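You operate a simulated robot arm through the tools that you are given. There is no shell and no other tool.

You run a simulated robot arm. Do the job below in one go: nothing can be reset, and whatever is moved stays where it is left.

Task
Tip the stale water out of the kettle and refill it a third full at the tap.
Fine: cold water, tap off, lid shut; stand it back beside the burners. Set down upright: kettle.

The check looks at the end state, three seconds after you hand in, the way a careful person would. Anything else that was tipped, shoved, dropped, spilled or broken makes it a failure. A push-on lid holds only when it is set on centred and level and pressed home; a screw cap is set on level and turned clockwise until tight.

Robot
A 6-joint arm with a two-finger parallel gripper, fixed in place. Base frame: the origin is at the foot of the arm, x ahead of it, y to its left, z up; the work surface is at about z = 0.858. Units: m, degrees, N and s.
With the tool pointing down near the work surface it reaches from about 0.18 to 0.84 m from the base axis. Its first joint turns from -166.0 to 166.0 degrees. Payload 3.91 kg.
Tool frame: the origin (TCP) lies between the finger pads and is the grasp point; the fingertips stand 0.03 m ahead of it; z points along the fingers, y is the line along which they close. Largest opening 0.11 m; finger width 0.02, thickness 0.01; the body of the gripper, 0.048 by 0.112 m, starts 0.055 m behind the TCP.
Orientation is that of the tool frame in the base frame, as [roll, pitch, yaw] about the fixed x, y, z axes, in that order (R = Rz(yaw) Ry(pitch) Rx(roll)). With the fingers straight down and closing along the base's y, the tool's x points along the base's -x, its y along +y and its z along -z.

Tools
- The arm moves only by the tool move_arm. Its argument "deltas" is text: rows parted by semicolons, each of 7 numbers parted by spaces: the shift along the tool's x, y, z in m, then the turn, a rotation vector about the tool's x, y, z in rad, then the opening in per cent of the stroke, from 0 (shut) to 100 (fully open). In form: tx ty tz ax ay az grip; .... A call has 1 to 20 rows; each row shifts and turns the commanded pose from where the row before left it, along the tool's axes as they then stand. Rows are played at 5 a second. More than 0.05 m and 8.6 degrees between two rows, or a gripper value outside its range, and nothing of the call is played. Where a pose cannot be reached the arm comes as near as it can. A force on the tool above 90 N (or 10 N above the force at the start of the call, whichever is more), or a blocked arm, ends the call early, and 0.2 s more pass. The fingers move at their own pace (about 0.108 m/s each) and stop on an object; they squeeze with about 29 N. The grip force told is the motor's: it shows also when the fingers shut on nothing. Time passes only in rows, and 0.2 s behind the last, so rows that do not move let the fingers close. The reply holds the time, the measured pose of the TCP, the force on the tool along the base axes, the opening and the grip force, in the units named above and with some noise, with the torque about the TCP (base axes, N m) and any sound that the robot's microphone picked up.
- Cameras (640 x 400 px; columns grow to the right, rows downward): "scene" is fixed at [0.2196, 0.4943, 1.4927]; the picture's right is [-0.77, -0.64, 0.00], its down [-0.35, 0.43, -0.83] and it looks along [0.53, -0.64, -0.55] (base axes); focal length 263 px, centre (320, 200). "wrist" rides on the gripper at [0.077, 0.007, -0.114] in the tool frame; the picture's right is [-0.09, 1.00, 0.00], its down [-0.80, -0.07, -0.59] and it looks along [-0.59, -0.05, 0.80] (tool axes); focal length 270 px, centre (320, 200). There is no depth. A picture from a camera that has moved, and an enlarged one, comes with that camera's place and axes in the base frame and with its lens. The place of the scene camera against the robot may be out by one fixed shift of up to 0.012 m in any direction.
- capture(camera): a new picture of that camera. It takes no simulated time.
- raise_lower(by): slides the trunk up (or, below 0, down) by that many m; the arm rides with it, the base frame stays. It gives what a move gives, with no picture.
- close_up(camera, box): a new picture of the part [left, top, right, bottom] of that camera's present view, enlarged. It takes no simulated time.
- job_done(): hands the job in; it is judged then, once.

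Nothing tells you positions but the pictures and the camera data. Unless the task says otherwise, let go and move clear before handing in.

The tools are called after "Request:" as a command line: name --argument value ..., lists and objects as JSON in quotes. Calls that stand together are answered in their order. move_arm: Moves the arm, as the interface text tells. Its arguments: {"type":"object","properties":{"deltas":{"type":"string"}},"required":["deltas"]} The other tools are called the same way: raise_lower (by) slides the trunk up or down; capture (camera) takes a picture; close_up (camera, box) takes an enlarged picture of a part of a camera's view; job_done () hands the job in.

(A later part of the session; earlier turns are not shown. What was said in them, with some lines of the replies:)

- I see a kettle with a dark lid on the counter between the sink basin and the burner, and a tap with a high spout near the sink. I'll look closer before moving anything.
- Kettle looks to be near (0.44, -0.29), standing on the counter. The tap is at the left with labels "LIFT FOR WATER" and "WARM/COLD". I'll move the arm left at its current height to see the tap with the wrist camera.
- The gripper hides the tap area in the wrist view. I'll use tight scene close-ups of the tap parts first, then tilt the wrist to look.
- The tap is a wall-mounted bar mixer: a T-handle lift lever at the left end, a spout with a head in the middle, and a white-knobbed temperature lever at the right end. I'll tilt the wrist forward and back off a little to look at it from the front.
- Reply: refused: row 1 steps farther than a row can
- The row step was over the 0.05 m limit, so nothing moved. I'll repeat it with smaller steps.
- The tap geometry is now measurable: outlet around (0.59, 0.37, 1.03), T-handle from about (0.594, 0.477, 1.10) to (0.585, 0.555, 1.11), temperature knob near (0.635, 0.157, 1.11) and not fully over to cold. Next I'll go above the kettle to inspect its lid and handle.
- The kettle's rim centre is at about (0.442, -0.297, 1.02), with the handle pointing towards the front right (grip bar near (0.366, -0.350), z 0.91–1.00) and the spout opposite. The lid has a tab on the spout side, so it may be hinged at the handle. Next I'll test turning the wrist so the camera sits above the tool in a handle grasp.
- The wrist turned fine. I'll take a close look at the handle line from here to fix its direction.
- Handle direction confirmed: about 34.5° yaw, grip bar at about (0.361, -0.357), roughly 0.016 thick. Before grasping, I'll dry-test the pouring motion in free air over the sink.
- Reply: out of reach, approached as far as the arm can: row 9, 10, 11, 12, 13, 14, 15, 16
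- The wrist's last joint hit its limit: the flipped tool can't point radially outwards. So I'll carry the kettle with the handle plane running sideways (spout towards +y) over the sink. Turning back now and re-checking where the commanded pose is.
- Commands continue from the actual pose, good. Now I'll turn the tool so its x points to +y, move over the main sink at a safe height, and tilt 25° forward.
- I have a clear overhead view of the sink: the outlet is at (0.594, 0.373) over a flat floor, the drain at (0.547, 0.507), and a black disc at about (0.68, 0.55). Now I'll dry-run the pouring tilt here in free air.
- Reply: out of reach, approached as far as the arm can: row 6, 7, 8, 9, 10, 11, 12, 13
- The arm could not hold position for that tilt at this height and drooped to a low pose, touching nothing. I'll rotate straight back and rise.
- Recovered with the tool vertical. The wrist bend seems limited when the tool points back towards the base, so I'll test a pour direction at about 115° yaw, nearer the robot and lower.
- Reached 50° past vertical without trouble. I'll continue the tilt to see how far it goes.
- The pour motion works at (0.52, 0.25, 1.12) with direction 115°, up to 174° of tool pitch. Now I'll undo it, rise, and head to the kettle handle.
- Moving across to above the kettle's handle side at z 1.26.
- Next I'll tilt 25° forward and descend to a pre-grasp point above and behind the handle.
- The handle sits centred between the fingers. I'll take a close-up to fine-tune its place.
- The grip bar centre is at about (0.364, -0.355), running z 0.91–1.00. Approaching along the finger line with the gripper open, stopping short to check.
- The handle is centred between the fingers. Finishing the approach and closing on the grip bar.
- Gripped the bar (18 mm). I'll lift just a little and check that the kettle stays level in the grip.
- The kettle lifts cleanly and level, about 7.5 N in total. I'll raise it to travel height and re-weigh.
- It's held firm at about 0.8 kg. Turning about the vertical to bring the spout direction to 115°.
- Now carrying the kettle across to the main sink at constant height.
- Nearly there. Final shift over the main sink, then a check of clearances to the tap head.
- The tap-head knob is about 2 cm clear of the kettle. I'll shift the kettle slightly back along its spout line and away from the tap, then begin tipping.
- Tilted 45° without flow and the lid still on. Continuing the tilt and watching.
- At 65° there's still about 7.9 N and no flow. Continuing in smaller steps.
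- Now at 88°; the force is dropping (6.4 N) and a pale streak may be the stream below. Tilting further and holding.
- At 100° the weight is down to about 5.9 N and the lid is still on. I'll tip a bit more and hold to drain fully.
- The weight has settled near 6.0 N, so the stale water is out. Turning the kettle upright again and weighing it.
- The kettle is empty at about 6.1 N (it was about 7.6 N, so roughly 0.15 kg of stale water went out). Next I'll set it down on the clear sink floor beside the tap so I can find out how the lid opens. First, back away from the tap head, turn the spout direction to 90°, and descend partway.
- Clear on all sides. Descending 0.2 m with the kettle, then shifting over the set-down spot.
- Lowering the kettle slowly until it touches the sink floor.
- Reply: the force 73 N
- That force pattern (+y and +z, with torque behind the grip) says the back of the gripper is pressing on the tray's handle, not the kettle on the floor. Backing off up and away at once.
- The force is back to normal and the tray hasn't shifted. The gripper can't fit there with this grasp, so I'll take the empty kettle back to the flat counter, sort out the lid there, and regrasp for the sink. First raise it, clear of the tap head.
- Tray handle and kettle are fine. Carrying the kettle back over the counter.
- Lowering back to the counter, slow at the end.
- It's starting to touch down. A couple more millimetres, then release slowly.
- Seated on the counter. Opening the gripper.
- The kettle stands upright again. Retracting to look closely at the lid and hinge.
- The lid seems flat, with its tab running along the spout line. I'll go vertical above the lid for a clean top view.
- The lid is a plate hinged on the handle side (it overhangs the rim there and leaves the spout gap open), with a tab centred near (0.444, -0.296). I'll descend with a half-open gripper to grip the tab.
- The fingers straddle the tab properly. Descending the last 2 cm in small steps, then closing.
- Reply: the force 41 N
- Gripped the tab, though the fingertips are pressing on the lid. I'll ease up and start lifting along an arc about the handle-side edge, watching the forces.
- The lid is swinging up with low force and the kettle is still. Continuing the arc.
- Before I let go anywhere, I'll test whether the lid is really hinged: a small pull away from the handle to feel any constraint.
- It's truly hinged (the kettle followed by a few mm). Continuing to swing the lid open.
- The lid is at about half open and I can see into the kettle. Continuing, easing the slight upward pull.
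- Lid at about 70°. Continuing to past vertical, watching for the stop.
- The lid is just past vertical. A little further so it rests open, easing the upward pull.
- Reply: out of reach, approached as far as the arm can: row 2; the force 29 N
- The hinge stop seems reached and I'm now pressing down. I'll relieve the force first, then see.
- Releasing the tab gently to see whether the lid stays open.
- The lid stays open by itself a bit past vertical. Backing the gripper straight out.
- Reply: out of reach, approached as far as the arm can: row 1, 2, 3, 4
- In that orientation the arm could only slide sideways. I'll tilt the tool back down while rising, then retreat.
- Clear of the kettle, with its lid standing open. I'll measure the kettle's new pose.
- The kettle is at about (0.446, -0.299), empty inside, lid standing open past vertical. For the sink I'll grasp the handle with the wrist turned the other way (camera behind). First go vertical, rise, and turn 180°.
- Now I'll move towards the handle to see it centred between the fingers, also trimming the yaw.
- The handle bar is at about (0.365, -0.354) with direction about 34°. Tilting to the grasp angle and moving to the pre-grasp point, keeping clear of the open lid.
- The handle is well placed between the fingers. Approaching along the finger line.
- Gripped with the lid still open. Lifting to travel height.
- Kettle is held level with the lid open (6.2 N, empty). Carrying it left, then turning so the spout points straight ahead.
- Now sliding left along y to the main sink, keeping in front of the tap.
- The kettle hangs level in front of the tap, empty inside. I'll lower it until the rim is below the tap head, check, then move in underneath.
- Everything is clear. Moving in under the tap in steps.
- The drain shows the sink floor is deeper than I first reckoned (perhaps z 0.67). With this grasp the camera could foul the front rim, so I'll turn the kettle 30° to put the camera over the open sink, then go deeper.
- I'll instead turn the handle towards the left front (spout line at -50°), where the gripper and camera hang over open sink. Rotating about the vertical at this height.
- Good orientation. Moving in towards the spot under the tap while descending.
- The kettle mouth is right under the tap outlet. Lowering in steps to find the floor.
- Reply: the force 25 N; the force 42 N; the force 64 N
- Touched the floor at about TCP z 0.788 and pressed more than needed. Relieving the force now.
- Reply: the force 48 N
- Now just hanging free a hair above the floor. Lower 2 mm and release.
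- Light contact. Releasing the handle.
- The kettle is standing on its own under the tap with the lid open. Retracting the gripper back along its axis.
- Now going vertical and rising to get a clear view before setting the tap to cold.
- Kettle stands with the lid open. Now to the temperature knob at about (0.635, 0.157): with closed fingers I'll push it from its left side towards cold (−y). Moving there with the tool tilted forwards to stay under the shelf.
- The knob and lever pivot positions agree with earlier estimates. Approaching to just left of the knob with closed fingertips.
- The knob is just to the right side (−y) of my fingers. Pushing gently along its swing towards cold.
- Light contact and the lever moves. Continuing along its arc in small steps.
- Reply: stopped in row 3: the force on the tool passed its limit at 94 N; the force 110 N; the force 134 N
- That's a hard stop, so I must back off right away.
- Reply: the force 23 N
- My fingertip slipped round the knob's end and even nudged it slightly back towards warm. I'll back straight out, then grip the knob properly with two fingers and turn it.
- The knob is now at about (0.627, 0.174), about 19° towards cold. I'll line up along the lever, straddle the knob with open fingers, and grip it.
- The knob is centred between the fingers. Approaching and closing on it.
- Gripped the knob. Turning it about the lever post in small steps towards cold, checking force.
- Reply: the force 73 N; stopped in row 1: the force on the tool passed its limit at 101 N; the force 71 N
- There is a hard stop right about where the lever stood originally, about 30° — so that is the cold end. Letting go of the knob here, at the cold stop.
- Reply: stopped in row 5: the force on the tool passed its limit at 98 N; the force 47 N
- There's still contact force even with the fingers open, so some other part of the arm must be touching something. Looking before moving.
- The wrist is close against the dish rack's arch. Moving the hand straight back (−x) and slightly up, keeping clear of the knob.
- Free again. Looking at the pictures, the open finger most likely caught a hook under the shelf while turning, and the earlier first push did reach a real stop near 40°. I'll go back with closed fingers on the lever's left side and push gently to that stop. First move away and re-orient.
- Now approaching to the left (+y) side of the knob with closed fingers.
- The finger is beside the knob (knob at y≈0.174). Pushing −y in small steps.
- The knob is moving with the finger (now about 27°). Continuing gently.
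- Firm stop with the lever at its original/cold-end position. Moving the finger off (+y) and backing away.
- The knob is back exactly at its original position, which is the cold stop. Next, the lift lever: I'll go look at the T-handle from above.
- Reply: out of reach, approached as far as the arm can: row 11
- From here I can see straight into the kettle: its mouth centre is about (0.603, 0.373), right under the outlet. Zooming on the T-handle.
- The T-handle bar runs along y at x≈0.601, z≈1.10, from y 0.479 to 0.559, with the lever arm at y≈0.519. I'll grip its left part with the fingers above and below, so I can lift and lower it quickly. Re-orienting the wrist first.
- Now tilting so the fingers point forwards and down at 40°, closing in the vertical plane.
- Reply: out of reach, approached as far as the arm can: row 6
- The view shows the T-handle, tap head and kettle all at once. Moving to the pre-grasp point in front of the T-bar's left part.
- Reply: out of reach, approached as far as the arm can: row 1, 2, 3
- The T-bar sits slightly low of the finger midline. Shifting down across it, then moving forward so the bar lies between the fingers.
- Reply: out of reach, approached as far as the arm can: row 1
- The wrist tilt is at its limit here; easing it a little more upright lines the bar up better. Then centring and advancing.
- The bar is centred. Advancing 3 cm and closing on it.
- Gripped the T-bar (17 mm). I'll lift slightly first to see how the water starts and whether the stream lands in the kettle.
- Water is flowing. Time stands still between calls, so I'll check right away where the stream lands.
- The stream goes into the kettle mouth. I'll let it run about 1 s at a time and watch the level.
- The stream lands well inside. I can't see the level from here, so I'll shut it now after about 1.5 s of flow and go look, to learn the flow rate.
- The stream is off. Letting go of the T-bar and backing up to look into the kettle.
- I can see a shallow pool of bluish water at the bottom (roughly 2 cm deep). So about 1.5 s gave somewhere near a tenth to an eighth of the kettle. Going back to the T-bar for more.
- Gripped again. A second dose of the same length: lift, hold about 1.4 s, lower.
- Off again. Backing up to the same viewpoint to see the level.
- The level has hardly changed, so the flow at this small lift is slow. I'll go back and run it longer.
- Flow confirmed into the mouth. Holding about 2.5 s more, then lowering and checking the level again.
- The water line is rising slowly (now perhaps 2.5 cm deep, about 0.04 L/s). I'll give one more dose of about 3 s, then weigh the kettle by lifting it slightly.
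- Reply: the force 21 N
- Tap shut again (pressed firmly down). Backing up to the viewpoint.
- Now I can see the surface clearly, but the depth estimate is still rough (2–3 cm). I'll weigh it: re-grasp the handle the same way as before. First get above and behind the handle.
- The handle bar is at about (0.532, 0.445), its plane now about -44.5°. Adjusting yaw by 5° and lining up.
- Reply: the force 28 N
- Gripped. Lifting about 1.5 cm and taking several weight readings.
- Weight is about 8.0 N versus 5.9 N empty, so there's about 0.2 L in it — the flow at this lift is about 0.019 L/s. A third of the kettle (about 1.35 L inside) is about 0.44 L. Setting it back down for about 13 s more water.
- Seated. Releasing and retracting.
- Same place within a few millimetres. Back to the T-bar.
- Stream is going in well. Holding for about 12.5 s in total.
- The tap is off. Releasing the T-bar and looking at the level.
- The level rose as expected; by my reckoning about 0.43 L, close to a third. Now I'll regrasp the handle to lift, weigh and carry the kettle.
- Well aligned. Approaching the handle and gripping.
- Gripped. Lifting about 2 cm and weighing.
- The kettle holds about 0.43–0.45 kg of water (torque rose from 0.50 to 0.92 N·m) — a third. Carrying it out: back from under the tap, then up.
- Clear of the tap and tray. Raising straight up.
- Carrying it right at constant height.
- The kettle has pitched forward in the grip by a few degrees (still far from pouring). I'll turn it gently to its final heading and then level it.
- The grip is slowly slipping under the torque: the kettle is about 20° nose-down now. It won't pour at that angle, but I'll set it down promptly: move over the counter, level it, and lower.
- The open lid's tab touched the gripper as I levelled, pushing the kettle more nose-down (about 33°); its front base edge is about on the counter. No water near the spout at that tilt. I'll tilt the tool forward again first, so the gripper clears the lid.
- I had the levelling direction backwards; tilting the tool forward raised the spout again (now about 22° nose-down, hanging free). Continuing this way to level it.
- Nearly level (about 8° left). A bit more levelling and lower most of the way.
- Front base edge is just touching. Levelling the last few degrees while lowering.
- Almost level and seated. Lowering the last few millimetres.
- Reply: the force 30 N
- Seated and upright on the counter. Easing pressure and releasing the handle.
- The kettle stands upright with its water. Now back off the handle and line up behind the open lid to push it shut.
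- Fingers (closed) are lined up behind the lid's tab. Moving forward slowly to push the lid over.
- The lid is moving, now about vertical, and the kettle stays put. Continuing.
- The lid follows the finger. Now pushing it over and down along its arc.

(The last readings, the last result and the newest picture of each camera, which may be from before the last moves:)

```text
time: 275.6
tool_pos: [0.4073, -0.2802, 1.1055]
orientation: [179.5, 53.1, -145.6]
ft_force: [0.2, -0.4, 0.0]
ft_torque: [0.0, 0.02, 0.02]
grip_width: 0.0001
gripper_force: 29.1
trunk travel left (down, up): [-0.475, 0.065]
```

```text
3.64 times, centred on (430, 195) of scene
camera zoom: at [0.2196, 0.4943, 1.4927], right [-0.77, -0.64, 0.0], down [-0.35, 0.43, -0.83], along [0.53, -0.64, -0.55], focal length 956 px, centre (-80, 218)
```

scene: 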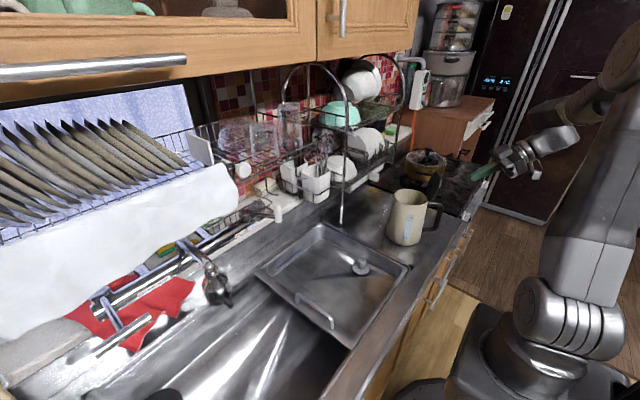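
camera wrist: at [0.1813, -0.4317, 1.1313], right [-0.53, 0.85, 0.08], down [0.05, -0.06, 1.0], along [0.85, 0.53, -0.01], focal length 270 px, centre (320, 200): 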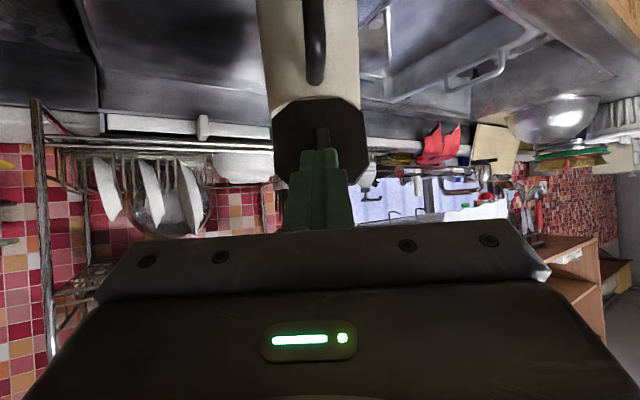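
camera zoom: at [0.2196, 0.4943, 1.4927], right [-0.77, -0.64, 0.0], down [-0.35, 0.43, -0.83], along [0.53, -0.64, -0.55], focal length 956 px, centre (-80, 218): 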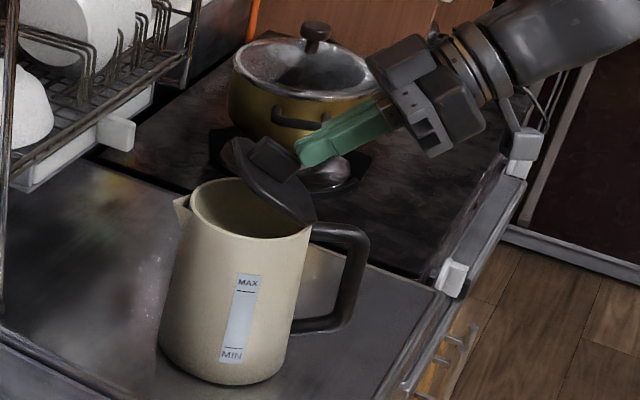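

Lid is at about 35–40° now. Continuing down.

Request:
move_arm --deltas "0.0002 0 0.0164 0 0 0 0; 0.0044 0 0.0208 0 0 0 0; 0 0 0 0 0 0 0"

Request:
close_up --camera "scene" --box '[370, 140, 490, 250]'

Request:
close_up --camera "wrist" --box '[230, 80, 410, 240]'

```text
time: 276.4
tool_pos: [0.4251, -0.2668, 1.0815]
orientation: [-179.5, 53.3, -144.9]
ft_force: [-14.6, -16.9, 58.7]
ft_torque: [-0.07, -0.76, -0.19]
grip_width: 0.0
gripper_force: 29.0
trunk travel left (down, up): [-0.475, 0.065]
```

```text
3.64 times, centred on (430, 195) of scene
camera zoom: at [0.2196, 0.4943, 1.4927], right [-0.77, -0.64, 0.0], down [-0.35, 0.43, -0.83], along [0.53, -0.64, -0.55], focal length 956 px, centre (-80, 218)
```

zoom: 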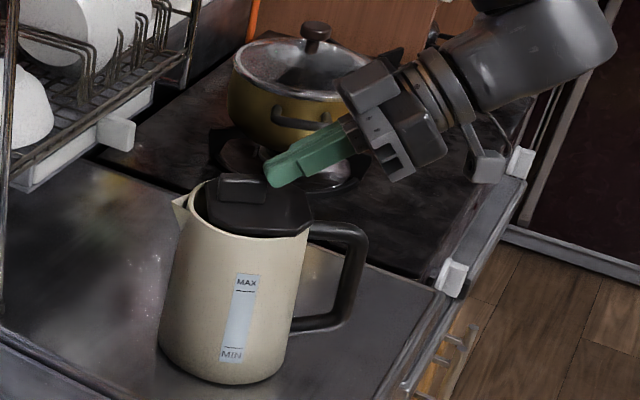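

```text
2.50 times, centred on (320, 160) of wrist
camera zoom: at [0.3084, -0.3401, 1.0877], right [-0.52, 0.85, 0.07], down [0.04, -0.05, 1.0], along [0.85, 0.53, 0.0], focal length 676 px, centre (320, 300)
```

zoom: 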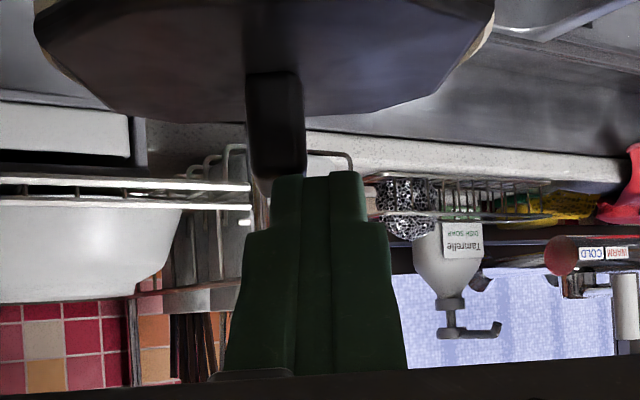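

The lid is down, and I've just pressed it home with a firm push. Lifting the fingers off.

Request:
move_arm --deltas "-0.008 0 -0.006 0 0 0 0; -0.02 0 -0.02 0 0 0 0; -0.02 0 -0.03 0 0 0 0; 0 0 -0.04 0 0 0 0; 0 0 -0.04 0 0 0 0; 0 0 0 0 0 0 0"

Request:
close_up --camera "scene" --box '[370, 150, 480, 250]'

Request:
capture --camera "scene"

```text
time: 277.8
tool_pos: [0.3627, -0.3138, 1.1927]
orientation: [179.5, 53.0, -145.7]
ft_force: [-0.2, -0.4, -0.5]
ft_torque: [0.03, -0.03, -0.02]
grip_width: 0.0
gripper_force: 28.8
trunk travel left (down, up): [-0.475, 0.065]
```

```text
4.00 times, centred on (425, 200) of scene
camera zoom: at [0.2196, 0.4943, 1.4927], right [-0.77, -0.64, 0.0], down [-0.35, 0.43, -0.83], along [0.53, -0.64, -0.55], focal length 1052 px, centre (-100, 200)
```

zoom: 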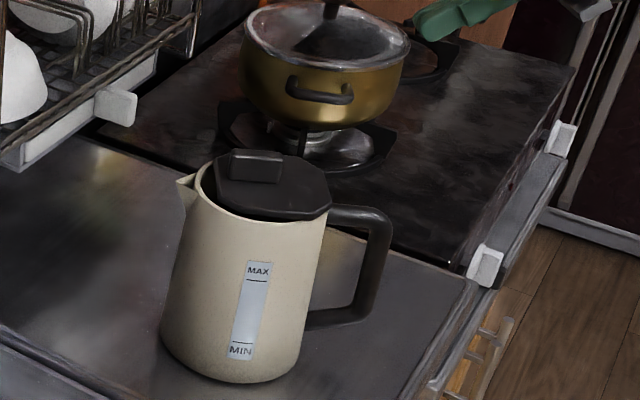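

```text
taken
```

scene: 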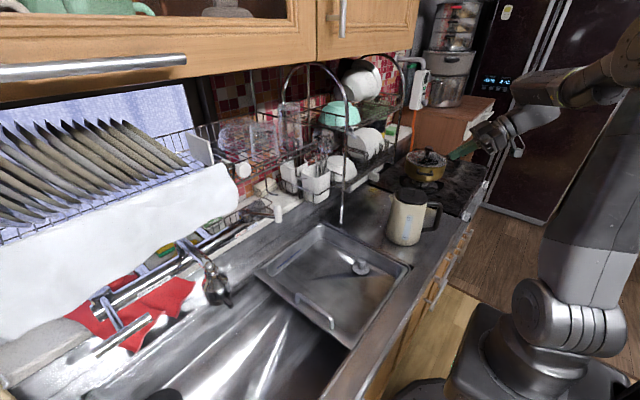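

The lid is shut as at the start and the kettle stands upright beside the burners. Checking the tap, tray, rack and counter against the opening pictures.

Request:
close_up --camera "scene" --box '[80, 220, 240, 370]'

Request:
close_up --camera "scene" --box '[240, 160, 440, 350]'

Request:
close_up --camera "scene" --box '[260, 50, 440, 230]'

Request:
close_up --camera "scene" --box '[220, 180, 300, 230]'

Request:
close_up --camera "scene" --box '[170, 220, 250, 320]'

```text
2.67 times, centred on (160, 295) of scene
camera zoom: at [0.2196, 0.4943, 1.4927], right [-0.77, -0.64, 0.0], down [-0.35, 0.43, -0.83], along [0.53, -0.64, -0.55], focal length 701 px, centre (747, -53)
```

zoom: 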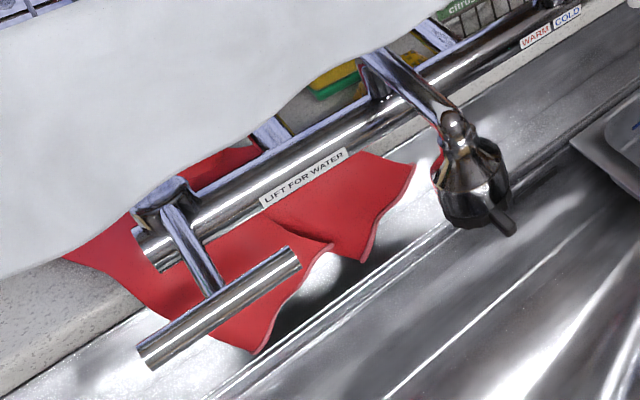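

```text
2.11 times, centred on (340, 255) of scene
camera zoom: at [0.2196, 0.4943, 1.4927], right [-0.77, -0.64, 0.0], down [-0.35, 0.43, -0.83], along [0.53, -0.64, -0.55], focal length 554 px, centre (278, 84)
```

zoom: 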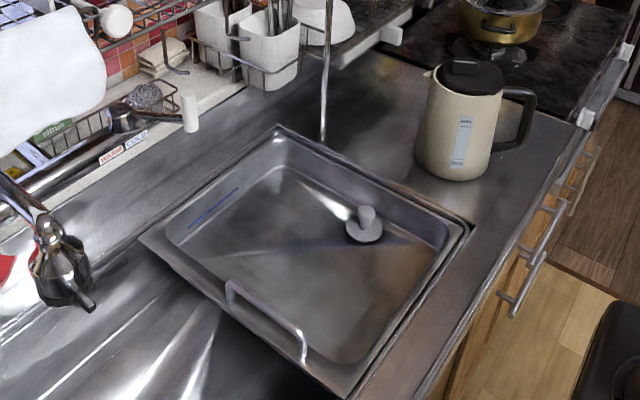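

```text
2.22 times, centred on (350, 140) of scene
camera zoom: at [0.2196, 0.4943, 1.4927], right [-0.77, -0.64, 0.0], down [-0.35, 0.43, -0.83], along [0.53, -0.64, -0.55], focal length 584 px, centre (253, 333)
```

zoom: 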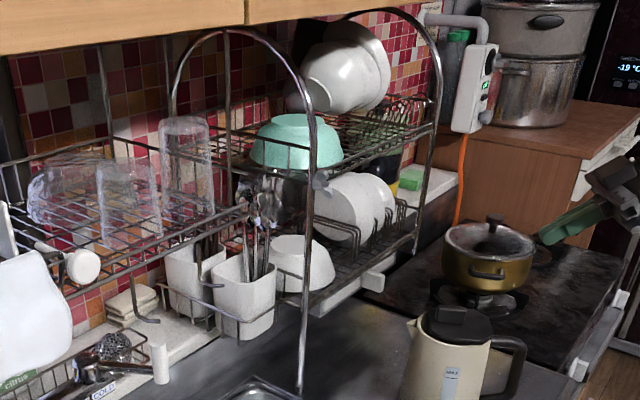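

```text
8.00 times, centred on (260, 205) of scene
camera zoom: at [0.2196, 0.4943, 1.4927], right [-0.77, -0.64, 0.0], down [-0.35, 0.43, -0.83], along [0.53, -0.64, -0.55], focal length 2104 px, centre (800, 160)
```

zoom: 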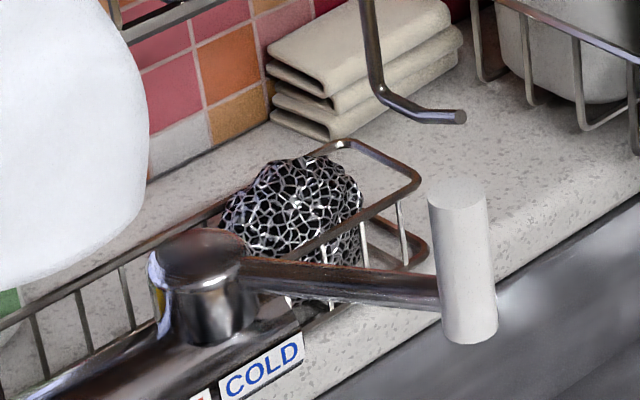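

```text
4.00 times, centred on (210, 270) of scene
camera zoom: at [0.2196, 0.4943, 1.4927], right [-0.77, -0.64, 0.0], down [-0.35, 0.43, -0.83], along [0.53, -0.64, -0.55], focal length 1052 px, centre (760, -80)
```

zoom: 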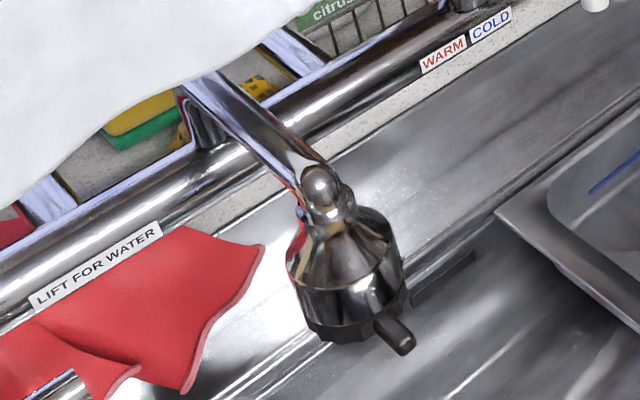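

Everything matches the opening pictures: T-lever down, no stream, knob at cold, tray and rack unmoved, counter dry. Moving the arm well clear.

Request:
move_arm --deltas "-0.02 0 -0.03 0 0 0 0; -0.02 0 -0.03 0 0 0 0; -0.02 0 -0.03 0 0 0 20; -0.02 0 -0.03 0 0 0 40; 0 0 0 0 0 0 40"

Request:
capture --camera "scene"

Request:
close_up --camera "scene" --box '[360, 150, 480, 260]'

Request:
capture --camera "wrist"

```text
time: 279.0
tool_pos: [0.326, -0.3393, 1.3298]
orientation: [179.6, 53.2, -145.5]
ft_force: [-0.6, 0.0, 0.2]
ft_torque: [-0.02, -0.01, 0.01]
grip_width: 0.044
gripper_force: 0.1
trunk travel left (down, up): [-0.475, 0.065]
```

```text
taken
```

scene: 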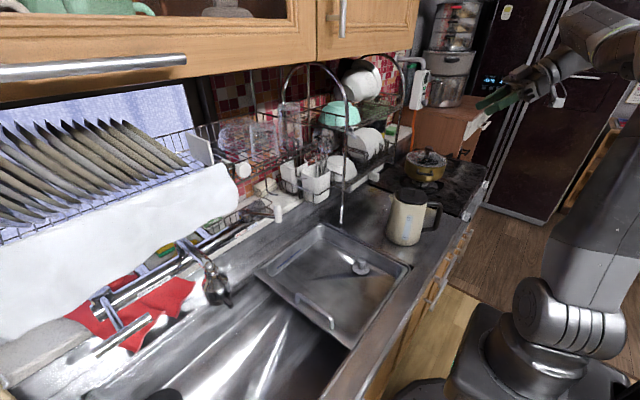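

```text
3.64 times, centred on (420, 205) of scene
camera zoom: at [0.2196, 0.4943, 1.4927], right [-0.77, -0.64, 0.0], down [-0.35, 0.43, -0.83], along [0.53, -0.64, -0.55], focal length 956 px, centre (-44, 182)
```

zoom: 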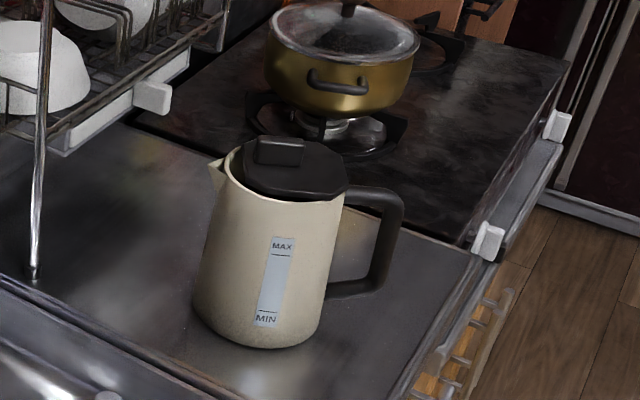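

```text
taken
camera wrist: at [0.2096, -0.413, 1.3367], right [-0.53, 0.85, 0.08], down [0.05, -0.06, 1.0], along [0.85, 0.53, -0.01], focal length 270 px, centre (320, 200)
```

wrist: 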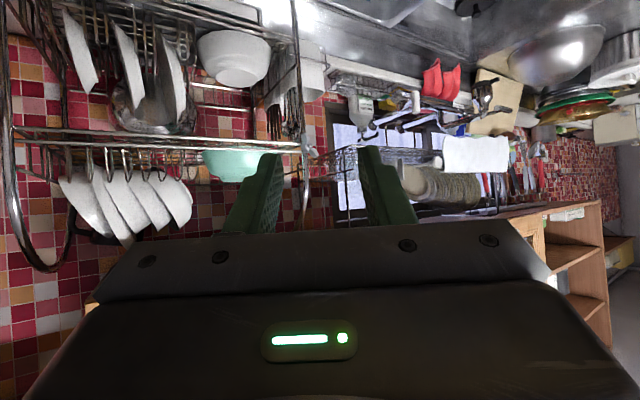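

The kettle stands upright beside the burners with its lid shut and about a third of cold water in it. The tap is off, the gripper is empty, and the arm is clear. Handing in.

Request:
job_done

```text
The job is handed in.
```

I tipped the stale water into the main sink and refilled the kettle about a third full with cold water. It now stands upright beside the burners with its lid pressed shut. The tap is off, the gripper is empty and the arm is clear.

- **Fill level:** By weight there is about 0.43–0.45 L in it. I took a third to be about 0.44 L, from an estimated 1.35 L capacity.
- **Position:** The kettle is about 4 cm nearer the sink than where it started.
- **Knocks along the way:** The gripper pressed against the sink tray's handle with about 70 N. I also pushed hard against the temperature lever, which I returned to the cold stop where it began. While I was turning that lever the hand met something, probably a hook under the dish-rack shelf.
- **Tilt while carrying:** The full kettle slipped in the grip and tipped forward to about 33° before I levelled it. I saw no water come out.

In the closing pictures the tray, the rack, the hook and both tap levers are where they were at the start. The counter looks dry.
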